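You operate a simulated robot arm through the tools that you are given. There is no shell and no other tool.

You run a simulated robot arm. Do the job below in one go: nothing can be reset, and whatever is moved stays where it is left.

JOB
Rub the large glass clean, then drop it into the black frame.
Fine: use the blue cloth, don't lean on the glass, put the cloth back; leave the small glass and the yellow cloth. What is to be rubbed or washed off counts as gone when no trace of it is left.

The check looks at the end state, three seconds after you hand in, the way a careful person would. Anything else that was tipped, shoved, dropped, spilled or broken makes it a failure. Flat cloth is picked up by pressing the open fingertips on it (5 to 10 N) and closing them slowly along it; thin cloth reads only 2 to 8 mm in the jaws.

ROBOT AND FRAMES
A 7-joint arm with a two-finger gripper, fixed in place. Base frame: the origin is at the foot of the arm, x ahead of it, y to its left, z up; the work surface is at about z = 0.9. Lengths are in m, angles in degrees, forces in N, time in s.
With the tool pointing down near the work surface it reaches from about 0.34 to 0.72 m from the base axis. Its first joint turns from -66.0 to 66.0 degrees. Payload 2.45 kg.
The TCP is the grasp point between the finger pads, 0.026 m short of the fingertips. In the tool frame z runs along the fingers and y along their closing line. The gripper opens to 0.096 m. The gripper's body begins 0.069 m behind the TCP.
Orientation is that of the tool frame in the base frame, as a unit quaternion [x, y, z, w]. With the fingers straight down and closing along the base's y, the tool's x points along the base's -x, its y along +y and its z along -z.

CONTROLS
- The arm moves only by the tool play_rows. Its argument "deltas" is a list of rows, each a list of 7 numbers: the turn, a rotation vector about the tool's x, y, z in degrees, then the shift along the tool's x, y, z in cm, then the gripper command, from -1 (shut) to 1 (fully open), values between in proportion. In form: [[ax, ay, az, dx, dy, dz, fingers], ...]. A call has 1 to 20 rows; each row shifts and turns the commanded pose from where the row before left it, along the tool's axes as they then stand. Each row takes 0.2 s and may step no farther than 0.05 m and 8.6 degrees from the row before; otherwise, or with a gripper value out of range, the whole call is refused. Where a pose cannot be reached the arm comes as near as it can. A force on the tool above 40 N (or 10 N above the force at the start of the call, whichever is more), or a blocked arm, ends the call early, and 0.2 s more pass. Each finger halts on what it meets, pressing with about 35 N; the grip force reading is that of the motor and also rises with nothing between the fingers. The clock runs only during rows and for 0.2 s after the last one: add rows that do not move to give the fingers time. It gives the time, the measured TCP pose, the force on the tool (base axes), the opening and the grip force at its end, in the units of the frame above (readings bear some noise), with the torque about the TCP (base axes, N m) and any sound that the robot's microphone picked up, and new pictures: "views" is both (left out), scene, wrist or none.
- Cameras (640 x 400 px; columns grow to the right, rows downward): "scene" is fixed at [0.1794, -0.4133, 1.4156]; the picture's right is [0.56, -0.83, 0.00], its down [-0.54, -0.37, -0.76] and it looks along [0.63, 0.43, -0.65] (base axes); focal length 314 px, centre (320, 200). "wrist" rides on the gripper at [0.082, 0.003, -0.098] in the tool frame; the picture's right is [-0.04, 1.00, 0.00], its down [-0.73, -0.03, -0.68] and it looks along [-0.68, -0.03, 0.73] (tool axes); focal length 256 px, centre (320, 200). There is no depth. A picture from a camera that has moved, and an enlarged one, comes with that camera's place and axes in the base frame and with its lens.
- enlarge(camera, box): a new picture of the part [left, top, right, bottom] of that camera's present view, enlarged. No time passes.
- sign_off(): hands the job in; it is judged then, once.

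Places have to be worked out from the pictures, the camera data and where the tool is seen. Open the gripper and draw the arm clear of the work before you hand the job in, unless the task says otherwise.

The tools are called after "Call:" by a JSON object that holds its "api" and its "payload". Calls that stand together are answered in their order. play_rows: Moves the arm, as the interface text tells. Its arguments: {"type":"object","properties":{"deltas":{"type":"array"},"views":{"type":"string","enum":["both","scene","wrist","none"]}},"required":["deltas"]} The other tools are called the same way: enlarge (camera, box) takes an enlarged picture of a part of a camera's view; sign_off () hands the job in.

At the start:

```text
time_s: 0.0
eef_pos: [0.3997, -0.0078, 1.1594]
tcp_rot: [0.001, 1.0, 0.0, 0.0]
contact_force: [-0.2, 0.0, -0.1]
moment: [-0.01, -0.01, -0.01]
gripper_width: 0.0958
grasp_force: 0.1
```

scene: 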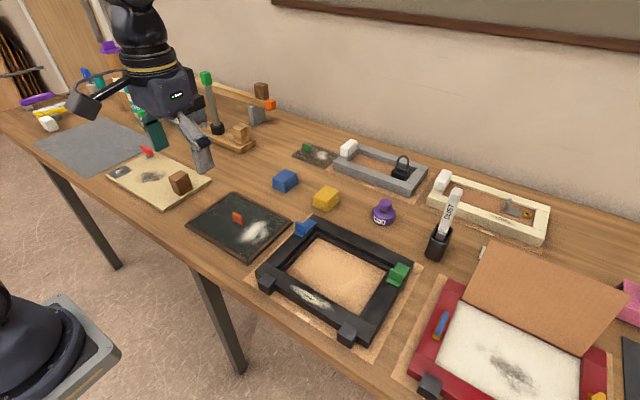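
wrist: 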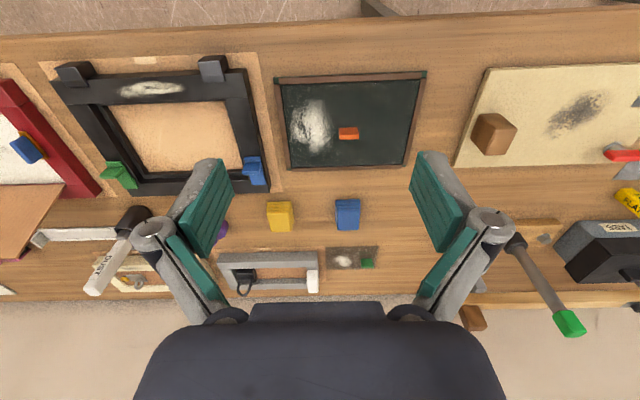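

I'll start by examining the scene closely before any motion: the dark panel with a white smear and orange knob looks like the large glass, and a black frame sits to its right.

Call:
{"api": "enlarge", "payload": {"camera": "scene", "box": [170, 130, 430, 350]}}

Call:
{"api": "enlarge", "payload": {"camera": "wrist", "box": [220, 50, 460, 290]}}

Call:
{"api": "enlarge", "payload": {"camera": "wrist", "box": [0, 40, 300, 300]}}

Call:
{"api": "enlarge", "payload": {"camera": "scene", "box": [260, 120, 560, 260]}}

Call:
{"api": "enlarge", "payload": {"camera": "scene", "box": [20, 50, 280, 220]}}

Call:
{"api": "enlarge", "payload": {"camera": "scene", "box": [400, 220, 640, 400]}}

```text
1.82 times, centred on (300, 240) of scene
camera zoom: at [0.1794, -0.4133, 1.4156], right [0.56, -0.83, 0.0], down [-0.54, -0.37, -0.76], along [0.63, 0.43, -0.65], focal length 572 px, centre (356, 127)
```

zoom: 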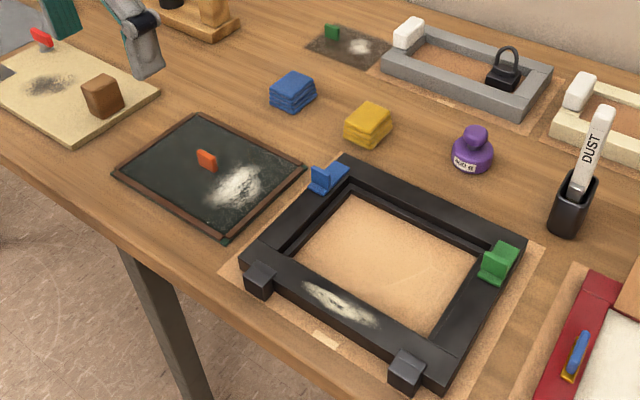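

```text
1.67 times, centred on (340, 170) of wrist
camera zoom: at [0.3185, -0.0035, 1.2567], right [0.04, 1.0, 0.0], down [0.73, -0.03, 0.68], along [0.68, -0.03, -0.73], focal length 427 px, centre (287, 250)
```

zoom: 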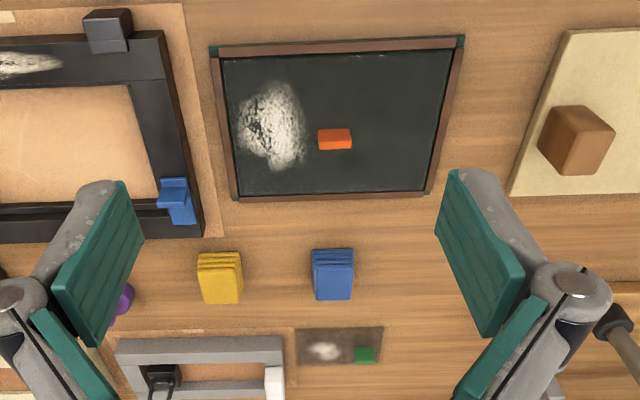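

```text
1.54 times, centred on (150, 170) of wrist
camera zoom: at [0.3185, -0.0035, 1.2567], right [0.04, 1.0, 0.0], down [0.73, -0.03, 0.68], along [0.68, -0.03, -0.73], focal length 394 px, centre (582, 246)
```

zoom: 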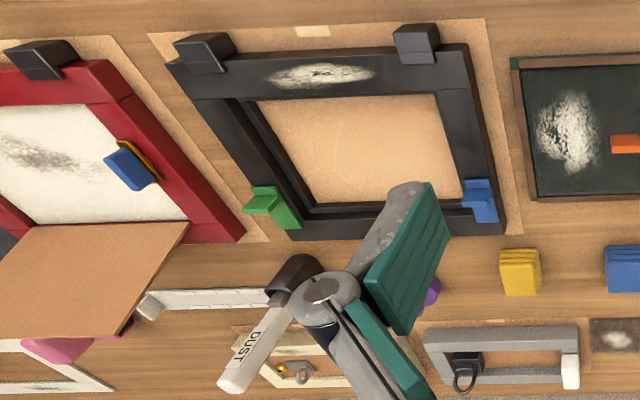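

```text
2.13 times, centred on (410, 190) of scene
camera zoom: at [0.1794, -0.4133, 1.4156], right [0.56, -0.83, 0.0], down [-0.54, -0.37, -0.76], along [0.63, 0.43, -0.65], focal length 671 px, centre (128, 221)
```

zoom: 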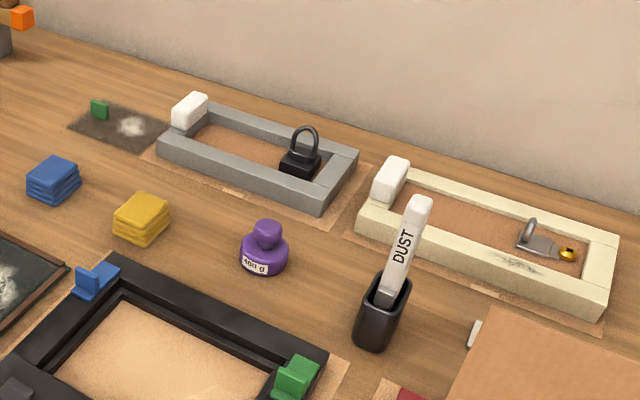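

```text
2.35 times, centred on (150, 135) of scene
camera zoom: at [0.1794, -0.4133, 1.4156], right [0.56, -0.83, 0.0], down [-0.54, -0.37, -0.76], along [0.63, 0.43, -0.65], focal length 740 px, centre (720, 353)
```

zoom: 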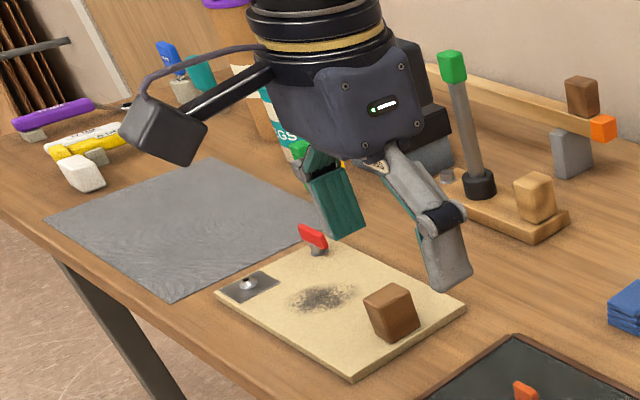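

```text
2.22 times, centred on (520, 310) of scene
camera zoom: at [0.1794, -0.4133, 1.4156], right [0.56, -0.83, 0.0], down [-0.54, -0.37, -0.76], along [0.63, 0.43, -0.65], focal length 699 px, centre (-124, -44)
```

zoom: 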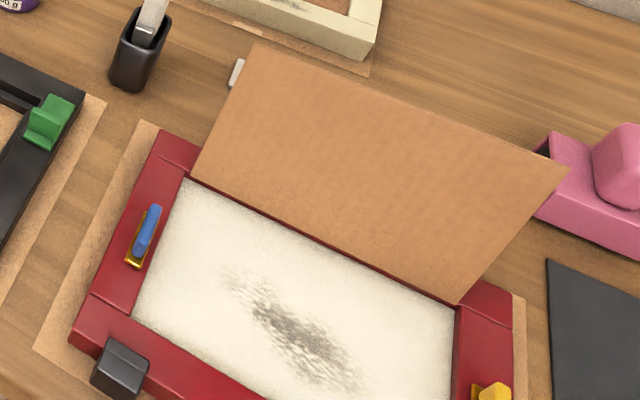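

The large glass looks to lie at about x 0.43–0.57, y −0.065–0.126 with an orange knob in its middle. The black frame's outer edge is about x 0.42–0.595, y −0.345 to −0.108, and the folded blue cloth is at about (0.682, 0.038). I'll move sideways at height so the wrist camera can inspect the frame and its coloured clips.

Call:
{"api": "play_rows", "payload": {"deltas": [[0, 0, 0, 0, -3.5, 0, 1], [0, 0, 0, 0, -3.5, 0, 1], [0, 0, 0, 0, -3.5, 0, 1], [0, 0, 0, 0, -3.5, 0, 1], [0, 0, 0, 0, -3.5, 0, 1], [0, 0, 0, 0, -3.5, 0, 1], [0, 0, 0, 0, 0, 0, 1]], "views": "both"}}

```text
time_s: 1.6
eef_pos: [0.3996, -0.2191, 1.158]
tcp_rot: [-0.001, 1.0, 0.0, 0.001]
contact_force: [-0.6, 0.8, -0.7]
moment: [0.0, -0.01, 0.05]
gripper_width: 0.0959
grasp_force: 0.1
camera wrist: at [0.3189, -0.2151, 1.2567], right [0.04, 1.0, 0.0], down [0.73, -0.03, 0.68], along [0.68, -0.03, -0.73], focal length 256 px, centre (320, 200)
```

scene: 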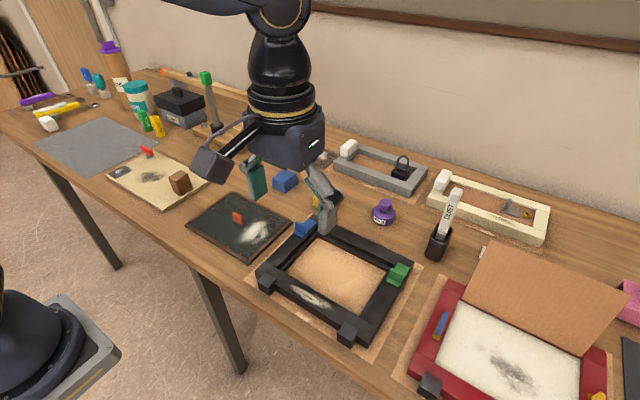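
wrist: 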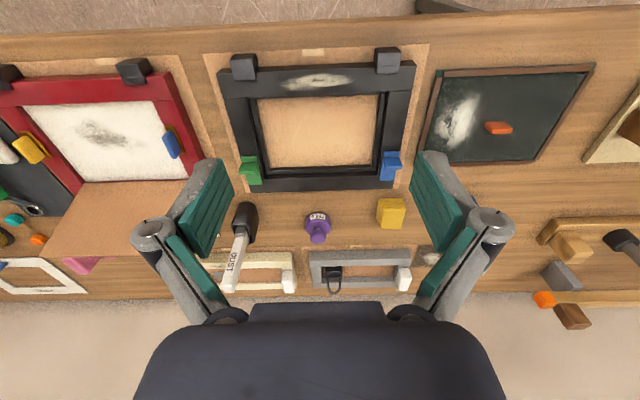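

Call:
{"api": "enlarge", "payload": {"camera": "wrist", "box": [200, 35, 440, 205]}}

Call:
{"api": "enlarge", "payload": {"camera": "wrist", "box": [400, 50, 610, 180]}}

Call:
{"api": "enlarge", "payload": {"camera": "wrist", "box": [350, 130, 430, 200]}}

Call:
{"api": "enlarge", "payload": {"camera": "scene", "box": [250, 210, 430, 350]}}

Call:
{"api": "enlarge", "payload": {"camera": "scene", "box": [180, 180, 300, 270]}}

```text
2.35 times, centred on (320, 120) of wrist
camera zoom: at [0.3189, -0.2151, 1.2567], right [0.04, 1.0, 0.0], down [0.73, -0.03, 0.68], along [0.68, -0.03, -0.73], focal length 602 px, centre (320, 388)
```

zoom: 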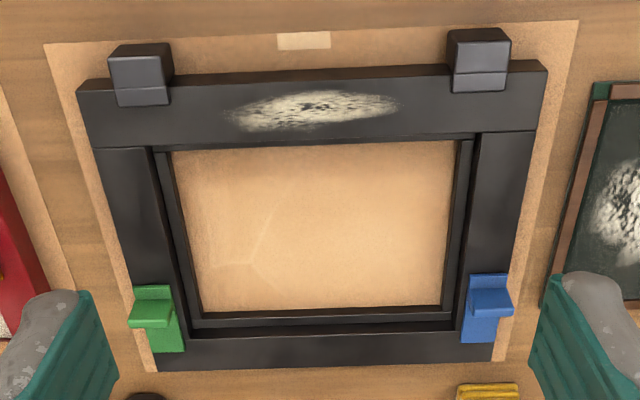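

```text
3.05 times, centred on (505, 115) of wrist
camera zoom: at [0.3189, -0.2151, 1.2567], right [0.04, 1.0, 0.0], down [0.73, -0.03, 0.68], along [0.68, -0.03, -0.73], focal length 780 px, centre (-244, 459)
```

zoom: 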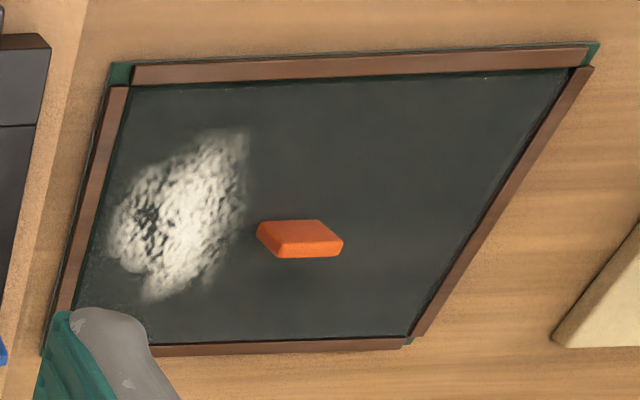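

```text
5.71 times, centred on (390, 165) of wrist
camera zoom: at [0.3189, -0.2151, 1.2567], right [0.04, 1.0, 0.0], down [0.73, -0.03, 0.68], along [0.68, -0.03, -0.73], focal length 1463 px, centre (-80, 400)
```

zoom: 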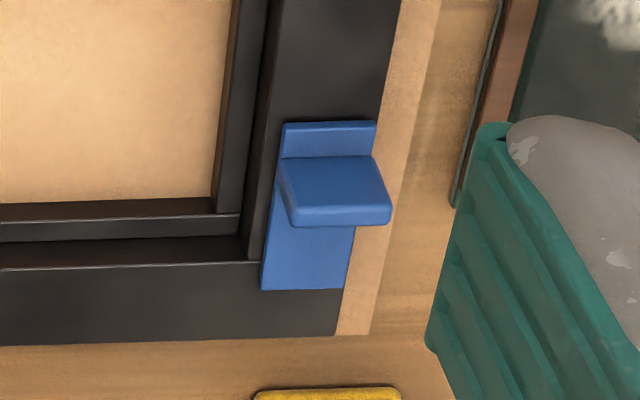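

```text
2.86 times, centred on (340, 280) of scene
camera zoom: at [0.1793, -0.4134, 1.4156], right [0.56, -0.83, 0.0], down [-0.54, -0.37, -0.76], along [0.63, 0.43, -0.65], focal length 898 px, centre (263, -29)
```

zoom: 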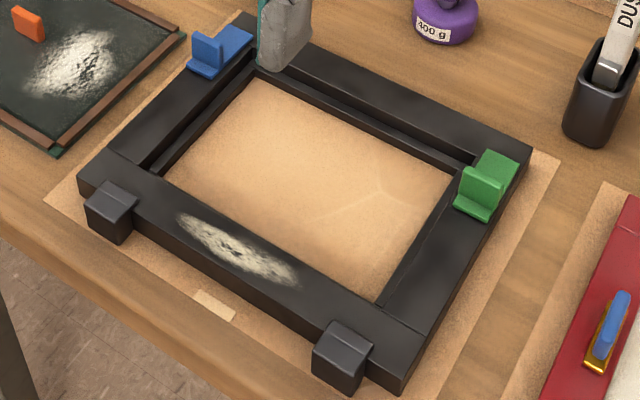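

```text
4.44 times, centred on (240, 225) of scene
camera zoom: at [0.1793, -0.4134, 1.4156], right [0.56, -0.83, 0.0], down [-0.54, -0.37, -0.76], along [0.63, 0.43, -0.65], focal length 1398 px, centre (676, 89)
```

zoom: 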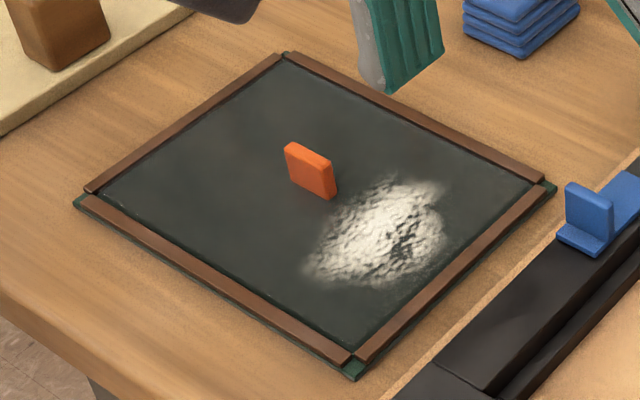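

The glass lies in a thin brown-edged tray, about 0.13 × 0.177 m with its centre near (0.503, 0.032). The frame has a rabbet and its top is at about z 0.925. The blue and green clips seem to sit on the far ends of the side rails. Next I'll carry the open gripper high over toward the blue cloth to look at it.

Call:
{"api": "play_rows", "payload": {"deltas": [[0, 0, 0, -2.5, 3.2, 0, 1], [0, 0, 0, -2.5, 3.2, 0, 1], [0, 0, 0, -2.5, 3.2, 0, 1], [0, 0, 0, -2.5, 3.2, 0, 1], [0, 0, 0, -2.5, 3.2, 0, 1], [0, 0, 0, -2.5, 3.2, 0, 1], [0, 0, 0, -2.5, 3.2, 0, 1], [0, 0, 0, -2.5, 3.3, 0, 1], [0, 0, 0, 0, 0, 0, 1]], "views": "both"}}

```text
time_s: 3.6
eef_pos: [0.598, 0.0394, 1.1583]
tcp_rot: [0.0, 1.0, 0.001, 0.0]
contact_force: [0.1, 0.5, 0.9]
moment: [-0.02, 0.0, 0.0]
gripper_width: 0.0962
grasp_force: 0.1
camera wrist: at [0.5173, 0.0435, 1.2559], right [0.04, 1.0, 0.0], down [0.73, -0.03, 0.68], along [0.68, -0.03, -0.73], focal length 256 px, centre (320, 200)
```

scene: 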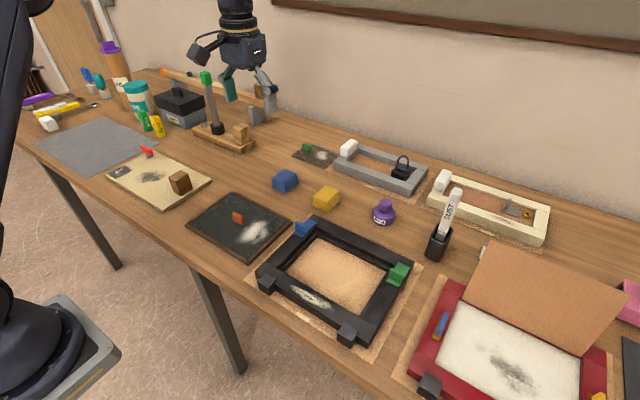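
wrist: 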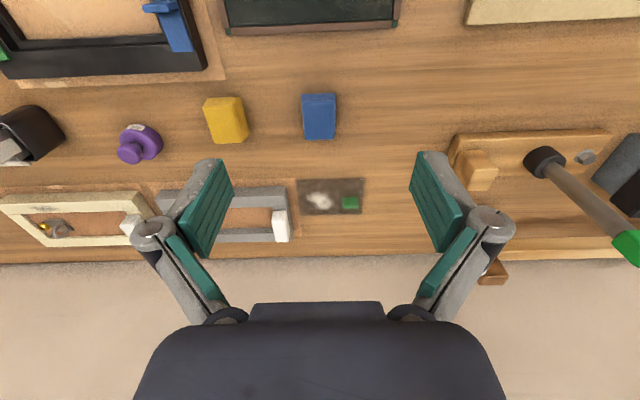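

Call:
{"api": "enlarge", "payload": {"camera": "wrist", "box": [180, 70, 400, 210]}}

Call:
{"api": "enlarge", "payload": {"camera": "scene", "box": [250, 150, 360, 220]}}

Call:
{"api": "enlarge", "payload": {"camera": "wrist", "box": [280, 75, 360, 155]}}

```text
2.86 times, centred on (290, 140) of wrist
camera zoom: at [0.5173, 0.0435, 1.2559], right [0.04, 1.0, 0.0], down [0.73, -0.03, 0.68], along [0.68, -0.03, -0.73], focal length 731 px, centre (406, 371)
```

zoom: 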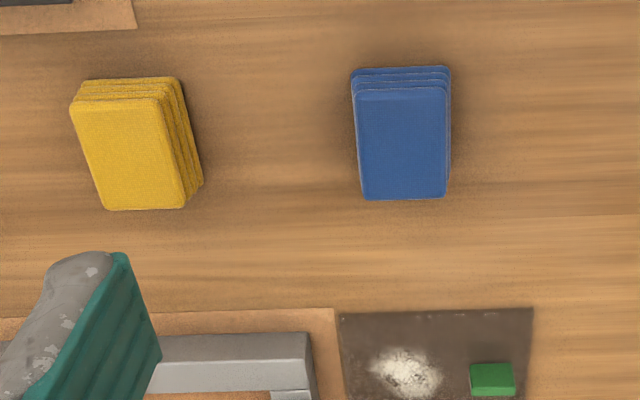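

```text
5.71 times, centred on (305, 185) of scene
camera zoom: at [0.1794, -0.4133, 1.4156], right [0.56, -0.83, 0.0], down [-0.54, -0.37, -0.76], along [0.63, 0.43, -0.65], focal length 1797 px, centre (406, 286)
```

zoom: 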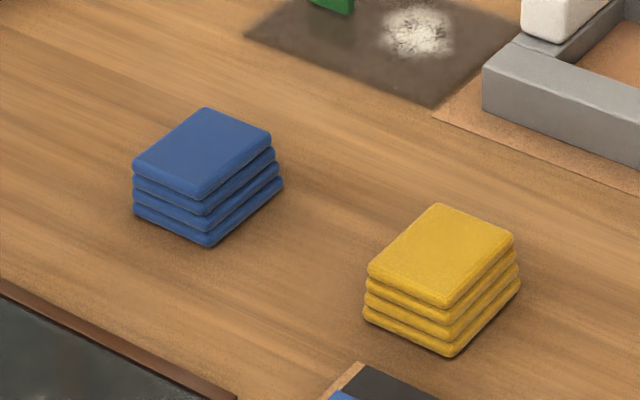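

```text
5.00 times, centred on (320, 115) of wrist
camera zoom: at [0.5173, 0.0435, 1.2559], right [0.04, 1.0, 0.0], down [0.73, -0.03, 0.68], along [0.68, -0.03, -0.73], focal length 1280 px, centre (320, 625)
```

zoom: 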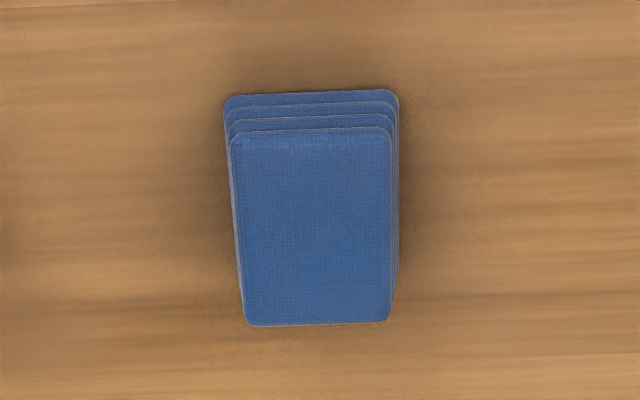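

The blue cloth is a folded four-layer pad, about 0.055 (x) × 0.045 (y) × 0.026 m high, centred near (0.680, 0.038). I'll turn the gripper 90° so it closes along x. That keeps the fingers clear of the tray's edge strips while rubbing and suits the knob's thin side.

Call:
{"api": "play_rows", "payload": {"deltas": [[0, 0, 8, 0, 0, 0, 1], [0, 0, 8, 0, 0, 0, 1], [0, 0, 8, 0, 0, 0, 1], [0, 0, 8, 0, 0, 0, 1], [0, 0, 8, 0, 0, 0, 1], [0, 0, 8, 0, 0, 0, 1], [0, 0, 8, 0, 0, 0, 1], [0, 0, 8, 0, 0, 0, 1], [0, 0, 8, 0, 0, 0, 1], [0, 0, 8, 0, 0, 0, 1], [0, 0, 8, 0, 0, 0, 1], [0, 0, 2, 0, 0, 0, 1], [0, 0, 0, 0, 0, 0, 1]], "views": "both"}}

```text
time_s: 6.4
eef_pos: [0.5998, 0.0397, 1.1587]
tcp_rot: [0.708, 0.706, 0.001, 0.0]
contact_force: [0.9, -0.2, 0.0]
moment: [-0.05, 0.0, 0.02]
gripper_width: 0.0959
grasp_force: 0.1
camera wrist: at [0.6034, 0.1218, 1.2567], right [1.0, -0.04, 0.0], down [-0.03, -0.73, 0.68], along [-0.03, -0.68, -0.73], focal length 256 px, centre (320, 200)
```

scene: 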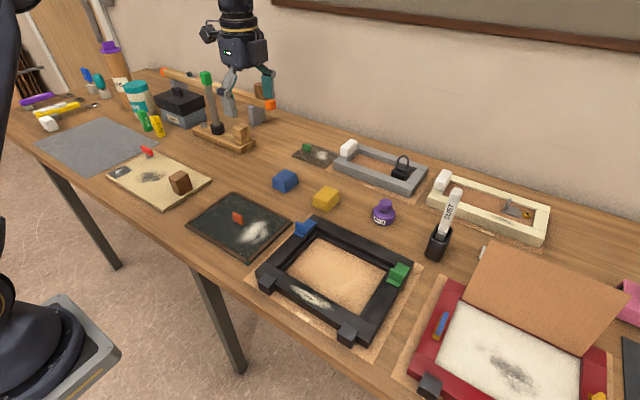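
wrist: 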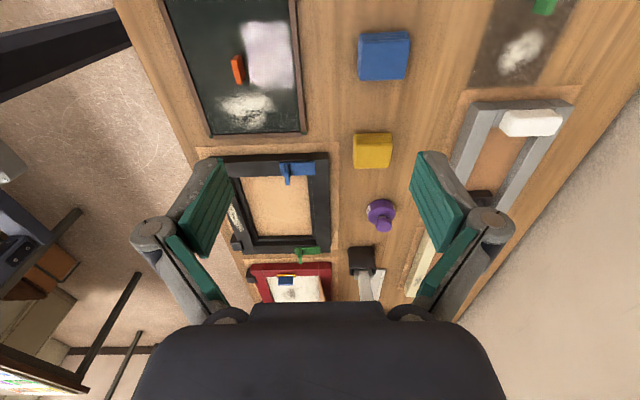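

The turn worked, and there is now a window reflection on the glass. I'll zoom in on the glass, the frame and the cloth from this new angle.

Call:
{"api": "enlarge", "payload": {"camera": "wrist", "box": [150, 0, 320, 140]}}

Call:
{"api": "enlarge", "payload": {"camera": "wrist", "box": [200, 140, 350, 265]}}

Call:
{"api": "enlarge", "payload": {"camera": "wrist", "box": [340, 20, 430, 180]}}

```text
2.86 times, centred on (235, 70) of wrist
camera zoom: at [0.6034, 0.1218, 1.2567], right [1.0, -0.04, 0.0], down [-0.03, -0.73, 0.68], along [-0.03, -0.68, -0.73], focal length 731 px, centre (563, 571)
```

zoom: 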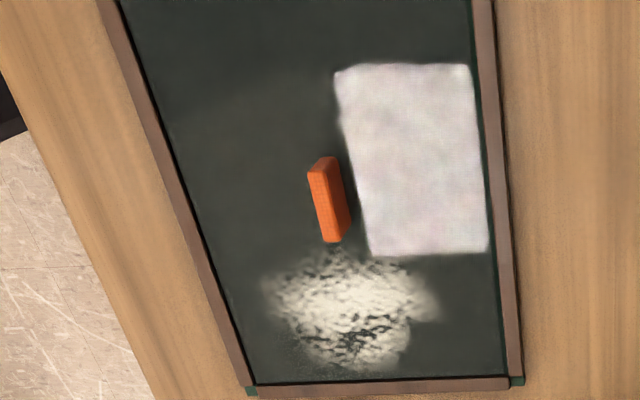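

```text
3.20 times, centred on (275, 202) of wrist
camera zoom: at [0.6034, 0.1218, 1.2567], right [1.0, -0.04, 0.0], down [-0.03, -0.73, 0.68], along [-0.03, -0.68, -0.73], focal length 819 px, centre (464, 192)
```

zoom: 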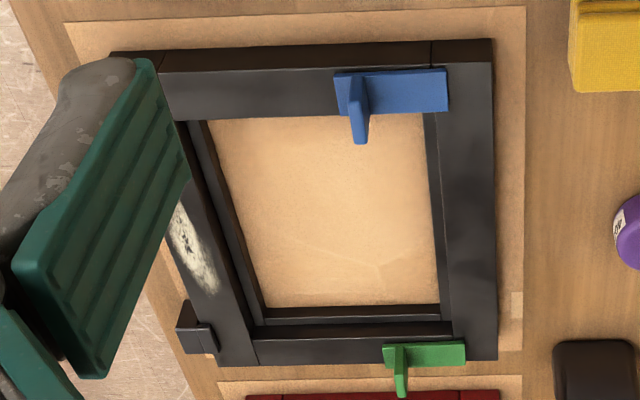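

```text
2.50 times, centred on (385, 100) of wrist
camera zoom: at [0.6034, 0.1218, 1.2567], right [1.0, -0.04, 0.0], down [-0.03, -0.73, 0.68], along [-0.03, -0.68, -0.73], focal length 640 px, centre (158, 450)
```

zoom: 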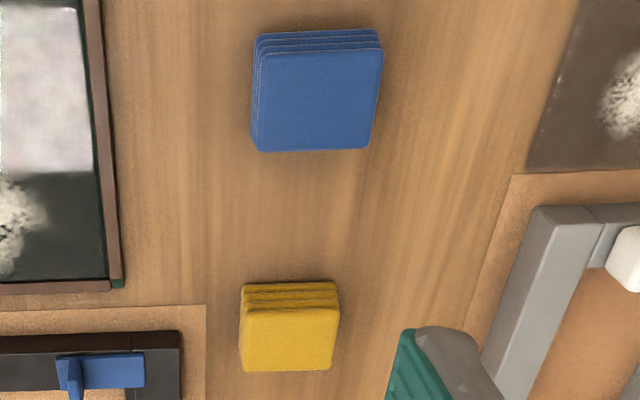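

From three views the pad spans x 0.648–0.706 and y 0.015–0.060, so its centre is about (0.678, 0.038). I'll move above it and stop at z ≈ 1.0 to check alignment.

Call:
{"api": "play_rows", "payload": {"deltas": [[0, 0, 0, -0.1, 2.6, 0, 1], [0, 0, 0, -0.1, 2.6, 1, 1], [0, 0, 0, 0, 2.6, 2, 1], [0, 0, 0, 0, 0, 4, 1], [0, 0, 0, 0, 0, 4, 1], [0, 0, 0, 0, 0, 3, 1], [0, 0, 0, 0, 0, 1.5, 1], [0, 0, 0, 0, 0, 0, 1]], "views": "both"}}

```text
time_s: 8.2
eef_pos: [0.6778, 0.0383, 1.0034]
tcp_rot: [0.708, 0.707, 0.0, 0.001]
contact_force: [0.4, -0.8, -0.3]
moment: [0.01, 0.0, 0.03]
gripper_width: 0.0961
grasp_force: 0.1
camera wrist: at [0.6819, 0.1195, 1.1007], right [1.0, -0.04, 0.0], down [-0.03, -0.73, 0.68], along [-0.03, -0.68, -0.73], focal length 256 px, centre (320, 200)
```

scene: 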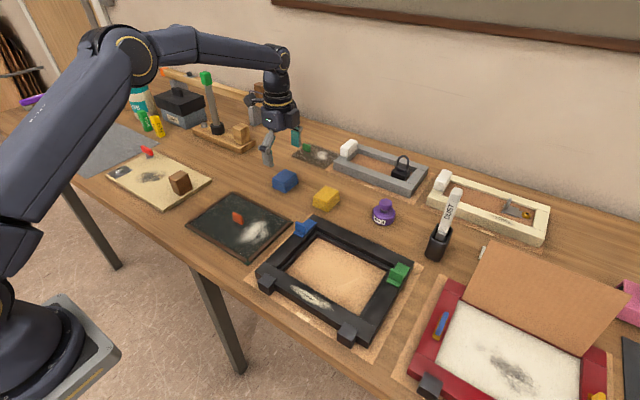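
wrist: 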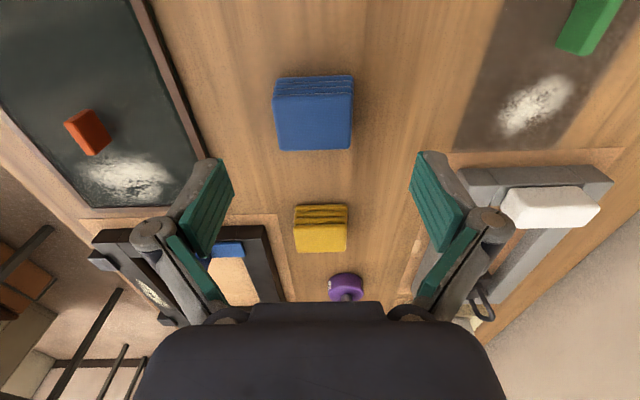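

I'll zoom in to refine the pad's centre relative to the grasp axis.

Call:
{"api": "enlarge", "payload": {"camera": "wrist", "box": [240, 60, 400, 160]}}

Call:
{"api": "enlarge", "payload": {"camera": "scene", "box": [230, 110, 340, 220]}}

```text
4.00 times, centred on (320, 110) of wrist
camera zoom: at [0.6819, 0.1195, 1.1007], right [1.0, -0.04, 0.0], down [-0.03, -0.73, 0.68], along [-0.03, -0.68, -0.73], focal length 1024 px, centre (320, 560)
```

zoom: 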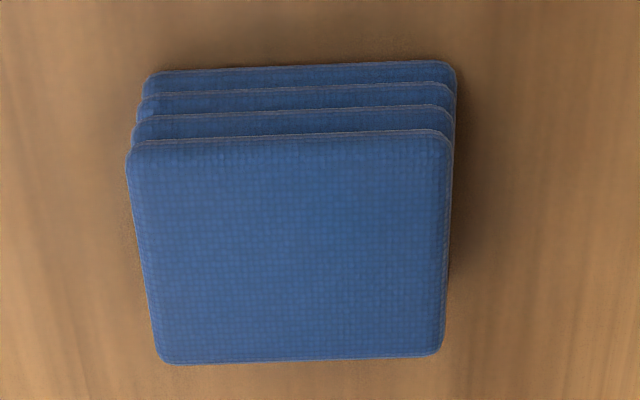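

```text
3.64 times, centred on (285, 165) of scene
camera zoom: at [0.1794, -0.4133, 1.4156], right [0.56, -0.83, 0.0], down [-0.54, -0.37, -0.76], along [0.63, 0.43, -0.65], focal length 1144 px, centre (447, 327)
```

zoom: 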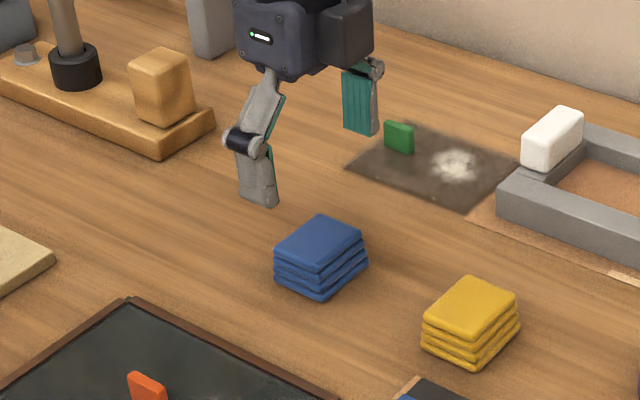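

The close view puts the pad's centre at about (0.675, 0.033). I'll correct by a few millimetres, descend so the fingertips stop about 6 mm above the table, and check before closing.

Call:
{"api": "play_rows", "payload": {"deltas": [[0, 0, 0, -0.5, -0.3, 2, 1], [0, 0, 0, 0, 0, 2, 1], [0, 0, 0, 0, 0, 1.5, 1], [0, 0, 0, 0, 0, 1.0, 1], [0, 0, 0, 0, 0, 0.6, 1], [0, 0, 0, 0, 0, 0, 1]], "views": "both"}}

```text
time_s: 9.6
eef_pos: [0.6756, 0.0327, 0.9319]
tcp_rot: [0.707, 0.707, 0.001, 0.0]
contact_force: [1.0, -0.5, -0.6]
moment: [-0.01, -0.01, 0.0]
gripper_width: 0.0957
grasp_force: 0.1
camera wrist: at [0.6783, 0.1145, 1.0305], right [1.0, -0.04, 0.0], down [-0.03, -0.73, 0.68], along [-0.03, -0.68, -0.73], focal length 256 px, centre (320, 200)
```

scene: 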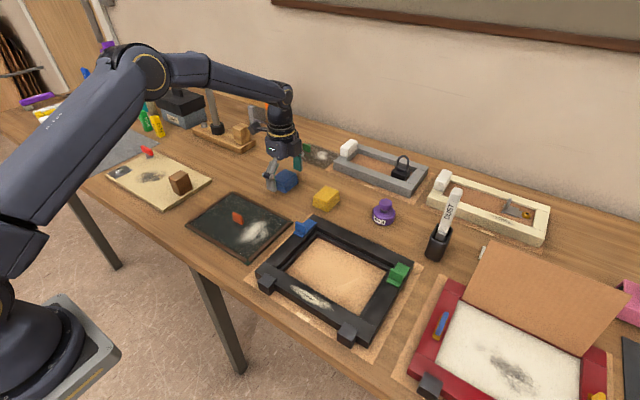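
wrist: 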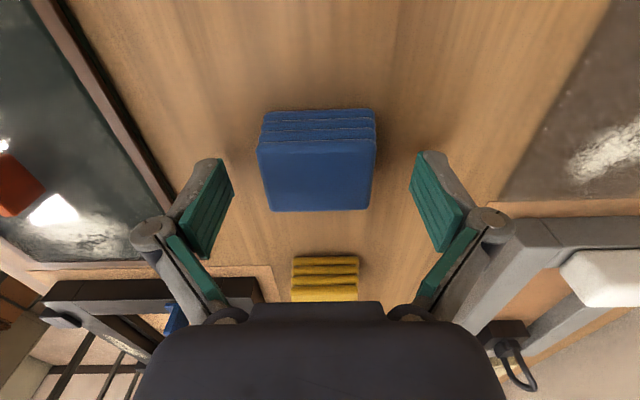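

The fingers straddle the pad evenly at z 0.932. I'll close slowly in steps and watch the opening and grip force.

Call:
{"api": "play_rows", "payload": {"deltas": [[0, 0, 0, 0, 0, 0, 0.7], [0, 0, 0, 0, 0, 0, 0.45], [0, 0, 0, 0, 0, 0, 0.25], [0, 0, 0, 0, 0, 0, 0.15], [0, 0, 0, 0, 0, 0, 0.08], [0, 0, 0, 0, 0, 0, 0.0], [0, 0, 0, 0, 0, 0, 0.0]], "views": "both"}}

```text
time_s: 11.2
eef_pos: [0.6744, 0.0322, 0.9321]
tcp_rot: [0.707, 0.707, 0.0, 0.0]
contact_force: [0.2, 0.9, 3.2]
moment: [-0.01, 0.01, -0.04]
gripper_width: 0.057
grasp_force: 34.9
camera wrist: at [0.6783, 0.1145, 1.0308], right [1.0, -0.04, 0.0], down [-0.03, -0.73, 0.68], along [-0.03, -0.68, -0.73], focal length 256 px, centre (320, 200)
```

scene: 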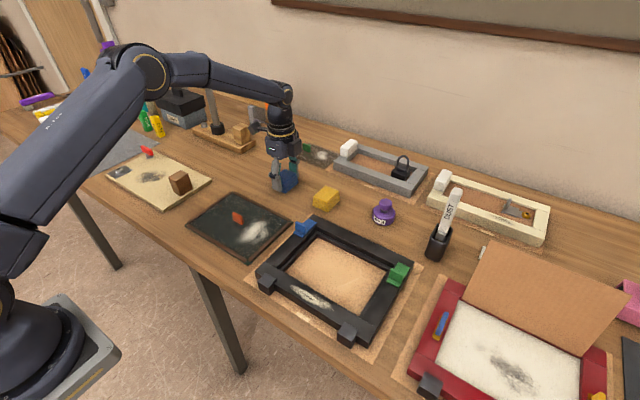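
wrist: 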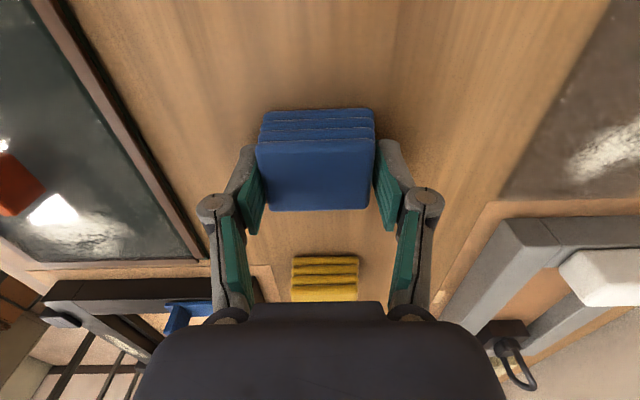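

The pad is firmly held at 57 mm with 35 N on the grip. I'll lift straight up and confirm that the whole stack comes along.

Call:
{"api": "play_rows", "payload": {"deltas": [[0, 0, 0, 0, 0, -0.5, 0], [0, 0, 0, 0, 0, -1.5, 0], [0, 0, 0, 0, 0, -2, 0], [0, 0, 0, 0, 0, -3, 0], [0, 0, 0, 0, 0, 0, 0]], "views": "both"}}

```text
time_s: 12.4
eef_pos: [0.6763, 0.0332, 1.0016]
tcp_rot: [0.707, 0.707, 0.0, 0.0]
contact_force: [-0.9, -0.2, -0.4]
moment: [0.03, 0.02, -0.02]
gripper_width: 0.0571
grasp_force: 34.8
camera wrist: at [0.6792, 0.1161, 1.1004], right [1.0, -0.04, 0.0], down [-0.03, -0.73, 0.68], along [-0.03, -0.68, -0.73], focal length 256 px, centre (320, 200)
```

scene: 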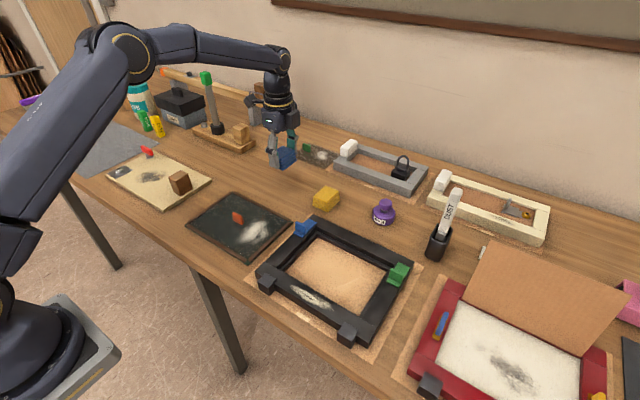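
wrist: 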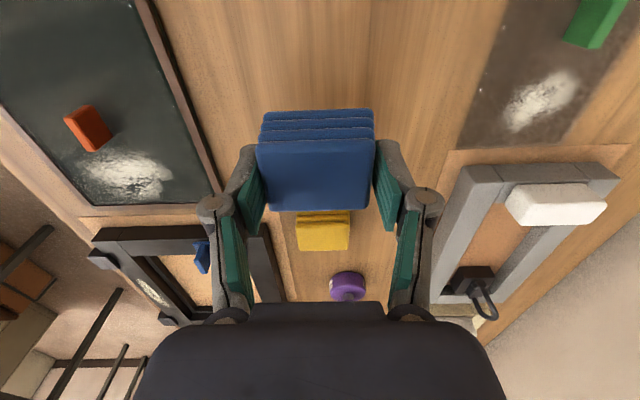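

The full four-layer pad is up. The smear and knob are in clear view here, so I'll zoom to measure them.

Call:
{"api": "enlarge", "payload": {"camera": "wrist", "box": [0, 70, 230, 220]}}

Call:
{"api": "enlarge", "payload": {"camera": "scene", "box": [180, 180, 300, 270]}}

```text
2.67 times, centred on (115, 145) of wrist
camera zoom: at [0.6792, 0.1161, 1.1004], right [1.0, -0.04, 0.0], down [-0.03, -0.73, 0.68], along [-0.03, -0.68, -0.73], focal length 683 px, centre (867, 347)
```

zoom: 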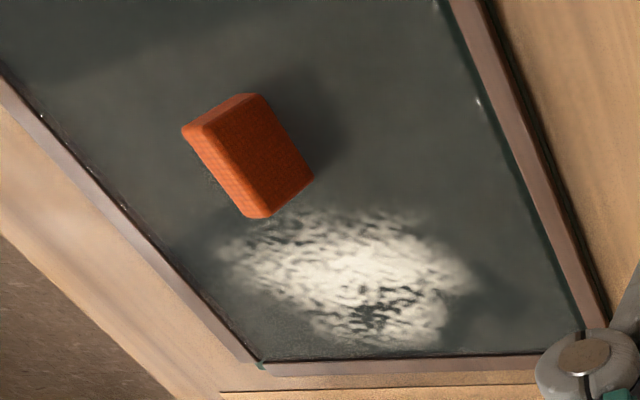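

```text
4.44 times, centred on (240, 225) of scene
camera zoom: at [0.1794, -0.4133, 1.4156], right [0.56, -0.83, 0.0], down [-0.54, -0.37, -0.76], along [0.63, 0.43, -0.65], focal length 1398 px, centre (676, 89)
```

zoom: 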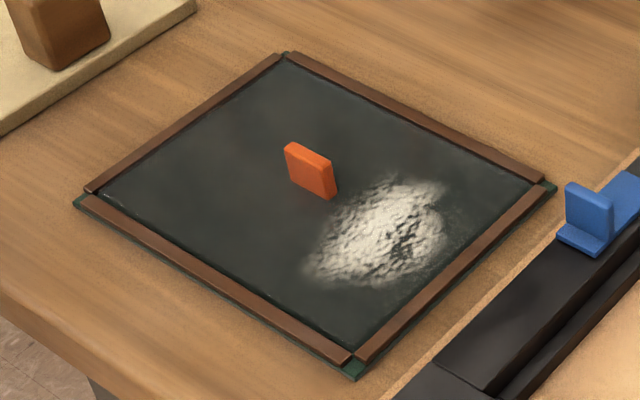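

In this view the smear spans roughly x 0.448–0.537, y −0.057–0.006. The glass's −y edge is near −0.062, and the knob base is at x ≈ 0.490–0.4995, y ≈ 0.0156–0.042, with its top near z 0.93. I'll carry the cloth above the middle of the smear and stop well short of contact.

Call:
{"api": "play_rows", "payload": {"deltas": [[0, 0, 0, -1.16, -3.5, 0, 0], [0, 0, 0, -1.16, -3.6, 0, 0], [0, 0, 0, -1.16, -3.6, 0, 0], [0, 0, 0, -1.16, -3.6, 0, 0], [0, 0, 0, -1.16, -3.6, 0, 0], [0, 0, 0, 0, 0, 2, 0], [0, 0, 0, 0, 0, 2, 0], [0, 0, 0, 0, 0, 1, 0], [0, 0, 0, 0, 0, 0, 0]], "views": "both"}}

```text
time_s: 14.4
eef_pos: [0.4968, -0.0248, 0.9546]
tcp_rot: [0.708, 0.706, 0.0, 0.0]
contact_force: [-0.4, -0.7, -0.6]
moment: [0.01, -0.05, -0.01]
gripper_width: 0.0572
grasp_force: 35.1
camera wrist: at [0.4999, 0.0573, 1.051], right [1.0, -0.04, 0.0], down [-0.03, -0.73, 0.68], along [-0.03, -0.68, -0.73], focal length 256 px, centre (320, 200)
```

scene: 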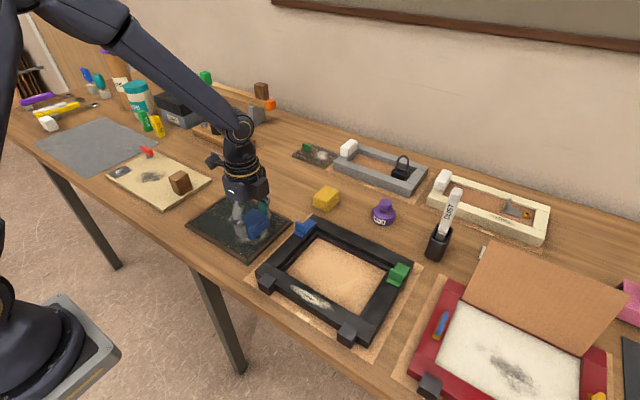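
wrist: 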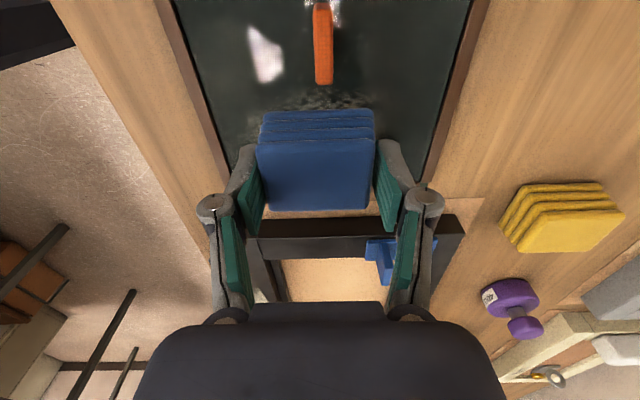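

Call:
{"api": "enlarge", "payload": {"camera": "wrist", "box": [200, 0, 460, 220]}}

Call:
{"api": "enlarge", "payload": {"camera": "scene", "box": [180, 160, 310, 270]}}

```text
1.82 times, centred on (330, 110) of wrist
camera zoom: at [0.4999, 0.0573, 1.051], right [1.0, -0.04, 0.0], down [-0.03, -0.73, 0.68], along [-0.03, -0.68, -0.73], focal length 465 px, centre (302, 364)
```

zoom: 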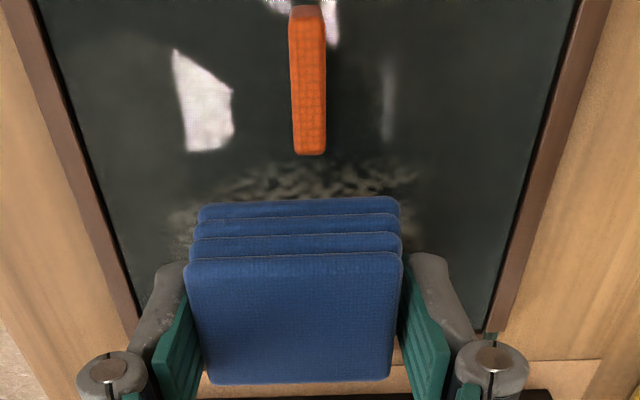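

```text
3.64 times, centred on (245, 215) of scene
camera zoom: at [0.1794, -0.4133, 1.4156], right [0.56, -0.83, 0.0], down [-0.54, -0.37, -0.76], along [0.63, 0.43, -0.65], focal length 1144 px, centre (593, 146)
```

zoom: 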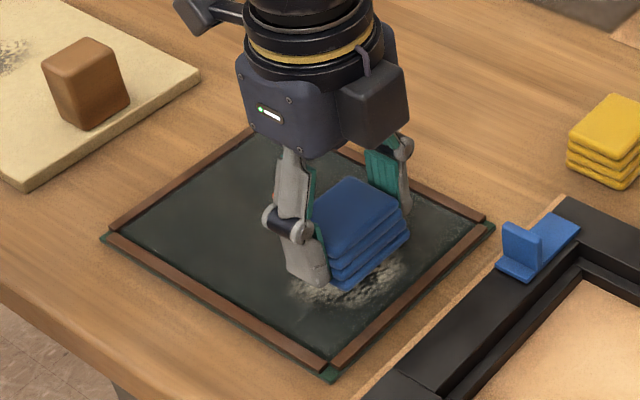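

The pad's bottom hangs about 32 mm below the TCP, roughly 15 mm above the glass here. I'll lower it gently and read the force.

Call:
{"api": "play_rows", "payload": {"deltas": [[0, 0, 0, 0, 0, 0.5, 0], [0, 0, 0, 0, 0, 0.4, 0], [0, 0, 0, 0, 0, 0, 0]], "views": "none"}}

Call:
{"api": "play_rows", "payload": {"deltas": [[0, 0, 0, 0, 0, 0.2, 0], [0, 0, 0, 0, 0, 0, 0]], "views": "none"}}

```text
time_s: 15.2
eef_pos: [0.4955, -0.0262, 0.9433]
tcp_rot: [0.707, 0.707, 0.0, 0.0]
contact_force: [-0.3, -0.5, 0.1]
moment: [0.01, -0.02, 0.01]
gripper_width: 0.0567
grasp_force: 34.4
```

```text
time_s: 15.8
eef_pos: [0.4957, -0.0248, 0.9415]
tcp_rot: [0.707, 0.707, 0.001, 0.001]
contact_force: [-1.1, 0.2, 2.8]
moment: [0.02, -0.01, 0.03]
gripper_width: 0.0567
grasp_force: 35.2
```

There may be a light touch, about 2.8 N at TCP z ≈ 0.9415. I'll take one more reading without moving, then go half a millimetre lower.

Call:
{"api": "play_rows", "payload": {"deltas": [[0, 0, 0, 0, 0, 0, 0]], "views": "none"}}

Call:
{"api": "play_rows", "payload": {"deltas": [[0, 0, 0, 0, 0, 0.05, 0], [0, 0, 0, 0, 0, 0, 0]], "views": "both"}}

```text
time_s: 16.2
eef_pos: [0.4954, -0.0249, 0.9407]
tcp_rot: [0.707, 0.707, 0.0, 0.0]
contact_force: [0.3, -0.1, 1.9]
moment: [0.03, -0.01, -0.01]
gripper_width: 0.0567
grasp_force: 35.1
```

```text
time_s: 16.8
eef_pos: [0.4964, -0.0259, 0.9418]
tcp_rot: [0.708, 0.707, 0.0, 0.001]
contact_force: [-3.1, 1.4, 15.7]
moment: [0.05, 0.16, 0.03]
gripper_width: 0.0567
grasp_force: 34.9
camera wrist: at [0.4992, 0.0568, 1.0396], right [1.0, -0.04, 0.0], down [-0.03, -0.73, 0.68], along [-0.03, -0.68, -0.73], focal length 256 px, centre (320, 200)
```

scene: 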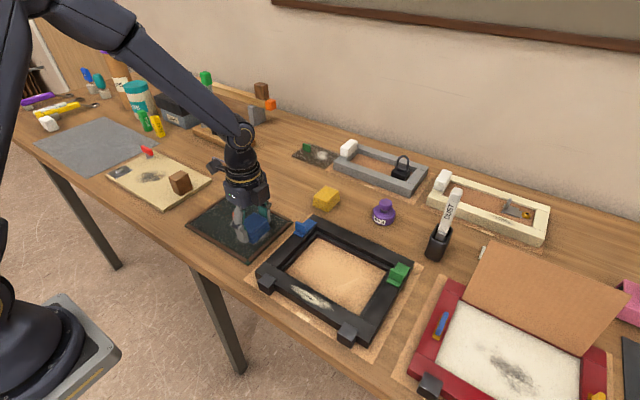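
wrist: 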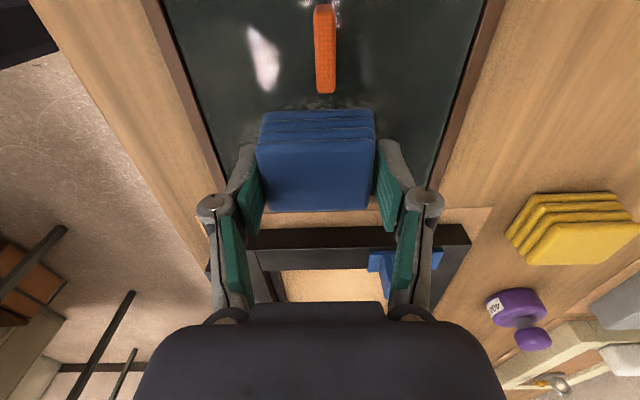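

That half millimetre raised the force to about 16 N, so the contact is stiff. I'll back off at once to the light-touch height.

Call:
{"api": "play_rows", "payload": {"deltas": [[0, 0, 0, 0, 0, -0.05, 0], [0, 0, 0, 0, 0, 0, 0]], "views": "none"}}

```text
time_s: 17.4
eef_pos: [0.4958, -0.025, 0.9417]
tcp_rot: [0.707, 0.707, 0.0, 0.0]
contact_force: [0.9, -2.2, 6.1]
moment: [-0.06, -0.02, 0.0]
gripper_width: 0.0569
grasp_force: 35.0
```

It now reads about 6 N, which is light. I'll ease up another 0.1 mm and try a short slow stroke along x to see how the force behaves.

Call:
{"api": "play_rows", "payload": {"deltas": [[0, 0, 0, 0, 0.4, -0.01, 0], [0, 0, 0, 0, 0.4, 0, 0], [0, 0, 0, 0, 0.4, 0, 0], [0, 0, 0, 0, 0, 0, 0]], "views": "none"}}

Call:
{"api": "play_rows", "payload": {"deltas": [[0, 0, 0, 0, -0.4, 0, 0], [0, 0, 0, 0, -0.4, 0, 0], [0, 0, 0, 0, -0.4, 0, 0], [0, 0, 0, 0, -0.4, 0, 0], [0, 0, 0, 0, -0.4, 0, 0]], "views": "both"}}

```text
time_s: 18.4
eef_pos: [0.5073, -0.0238, 0.942]
tcp_rot: [0.707, 0.707, 0.0, -0.001]
contact_force: [-3.3, 1.1, 7.3]
moment: [0.04, 0.09, 0.01]
gripper_width: 0.0569
grasp_force: 35.1
```

```text
time_s: 19.6
eef_pos: [0.4887, -0.0255, 0.9403]
tcp_rot: [0.707, 0.707, 0.0, 0.0]
contact_force: [1.1, 0.0, 0.8]
moment: [-0.04, -0.1, 0.01]
gripper_width: 0.0566
grasp_force: 35.2
camera wrist: at [0.4912, 0.0568, 1.0396], right [1.0, -0.04, 0.0], down [-0.03, -0.73, 0.68], along [-0.03, -0.68, -0.73], focal length 256 px, centre (320, 200)
```

scene: 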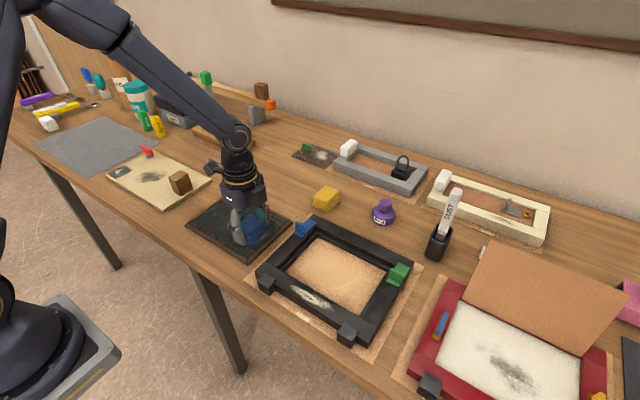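
wrist: 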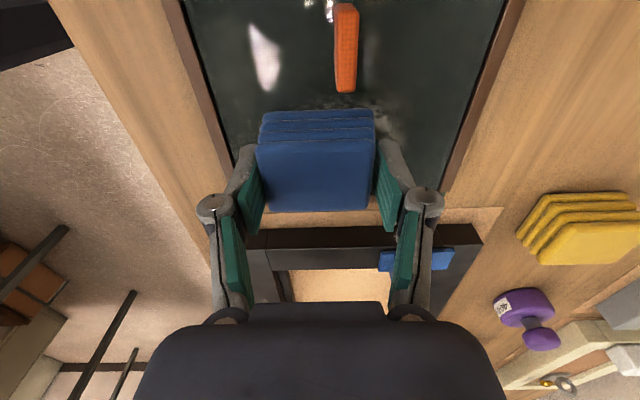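

The force varies with x, about 7 N at 0.507 and 1 N at 0.489. I'll zoom in to see whether the strokes are removing the smear.

Call:
{"api": "enlarge", "payload": {"camera": "scene", "box": [180, 170, 300, 270]}}

Call:
{"api": "enlarge", "payload": {"camera": "wrist", "box": [200, 0, 480, 220]}}

```text
4.00 times, centred on (240, 220) of scene
camera zoom: at [0.1793, -0.4133, 1.4156], right [0.56, -0.83, 0.0], down [-0.54, -0.37, -0.76], along [0.63, 0.43, -0.65], focal length 1258 px, centre (640, 120)
```

zoom: 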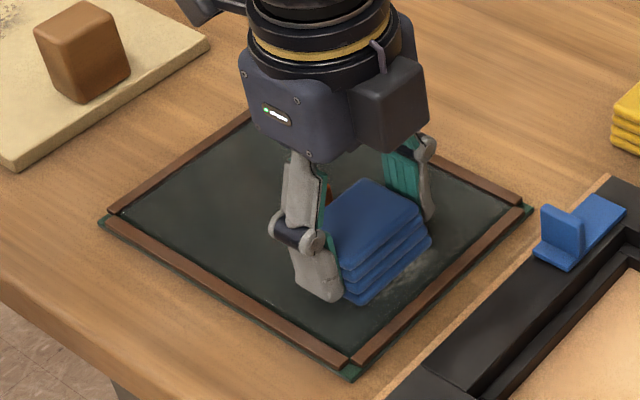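

```text
1.82 times, centred on (340, 110) of wrist
camera zoom: at [0.4912, 0.0568, 1.0396], right [1.0, -0.04, 0.0], down [-0.03, -0.73, 0.68], along [-0.03, -0.68, -0.73], focal length 465 px, centre (284, 364)
```

zoom: 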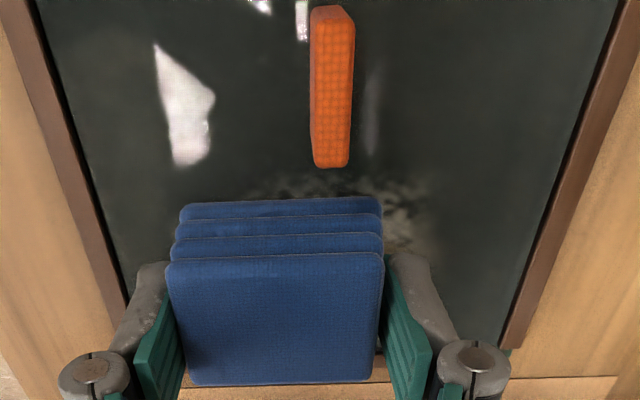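

The rubbing works: the near-left part of the smear is already gone. I'll continue with light strokes, first toward −x, then shift toward the knob side.

Call:
{"api": "play_rows", "payload": {"deltas": [[0, 0, 0, 0, -0.4, 0.01, 0], [0, 0, 0, 0, -0.4, 0.01, 0], [0, 0, 0, 0, -0.4, 0, 0], [0, 0, 0, 0, -0.4, 0, 0], [0, 0, 0, 0, 0, 0, 0]], "views": "none"}}

Call:
{"api": "play_rows", "payload": {"deltas": [[0, 0, 0, 0.4, 0, 0, 0], [0, 0, 0, 0.4, 0, 0, 0], [0, 0, 0, 0.3, 0, 0, 0], [0, 0, 0, 0, 0, 0, 0]], "views": "none"}}

```text
time_s: 20.8
eef_pos: [0.4728, -0.0252, 0.9408]
tcp_rot: [0.707, 0.707, 0.0, 0.0]
contact_force: [2.6, 0.0, 5.9]
moment: [-0.01, -0.05, -0.04]
gripper_width: 0.057
grasp_force: 34.3
```

```text
time_s: 21.8
eef_pos: [0.4713, -0.0139, 0.9405]
tcp_rot: [0.707, 0.708, 0.0, 0.0]
contact_force: [-1.1, -3.3, 7.7]
moment: [-0.06, 0.04, -0.02]
gripper_width: 0.0569
grasp_force: 34.9
```

Steady at 6–8 N. Next is a full +x stroke along the knob side of the smear, rising 0.25 mm in total to hold the force level.

Call:
{"api": "play_rows", "payload": {"deltas": [[0, 0, 0, 0, 0.5, -0.005, 0], [0, 0, 0, 0, 0.5, -0.005, 0], [0, 0, 0, 0, 0.5, -0.005, 0], [0, 0, 0, 0, 0.5, -0.005, 0], [0, 0, 0, 0, 0, 0, 0]], "views": "none"}}

Call:
{"api": "play_rows", "payload": {"deltas": [[0, 0, 0, 0, 0.5, -0.002, 0], [0, 0, 0, 0, 0.5, -0.002, 0], [0, 0, 0, 0, 0.5, 0, 0], [0, 0, 0, 0, 0.5, 0, 0], [0, 0, 0, 0, 0.5, 0, 0], [0, 0, 0, 0, 0, 0, 0]], "views": "both"}}

```text
time_s: 23.0
eef_pos: [0.4909, -0.0148, 0.9397]
tcp_rot: [0.707, 0.707, 0.0, 0.0]
contact_force: [-2.4, -1.0, 6.1]
moment: [0.04, 0.13, 0.0]
gripper_width: 0.0567
grasp_force: 34.6
```

```text
time_s: 24.4
eef_pos: [0.5169, -0.0161, 0.94]
tcp_rot: [0.707, 0.707, 0.0, 0.0]
contact_force: [-4.4, 0.2, 11.0]
moment: [0.03, 0.12, 0.0]
gripper_width: 0.0568
grasp_force: 35.4
camera wrist: at [0.5203, 0.0669, 1.0393], right [1.0, -0.04, 0.0], down [-0.03, -0.73, 0.68], along [-0.03, -0.68, -0.73], focal length 256 px, centre (320, 200)
```

scene: 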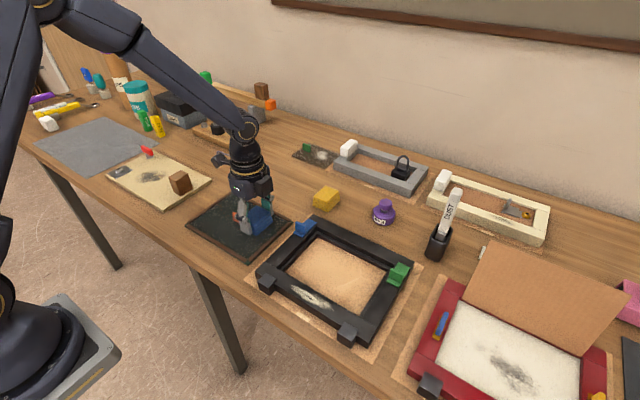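
wrist: 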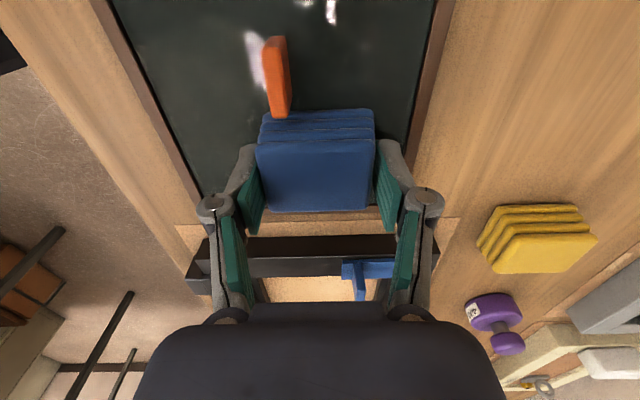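

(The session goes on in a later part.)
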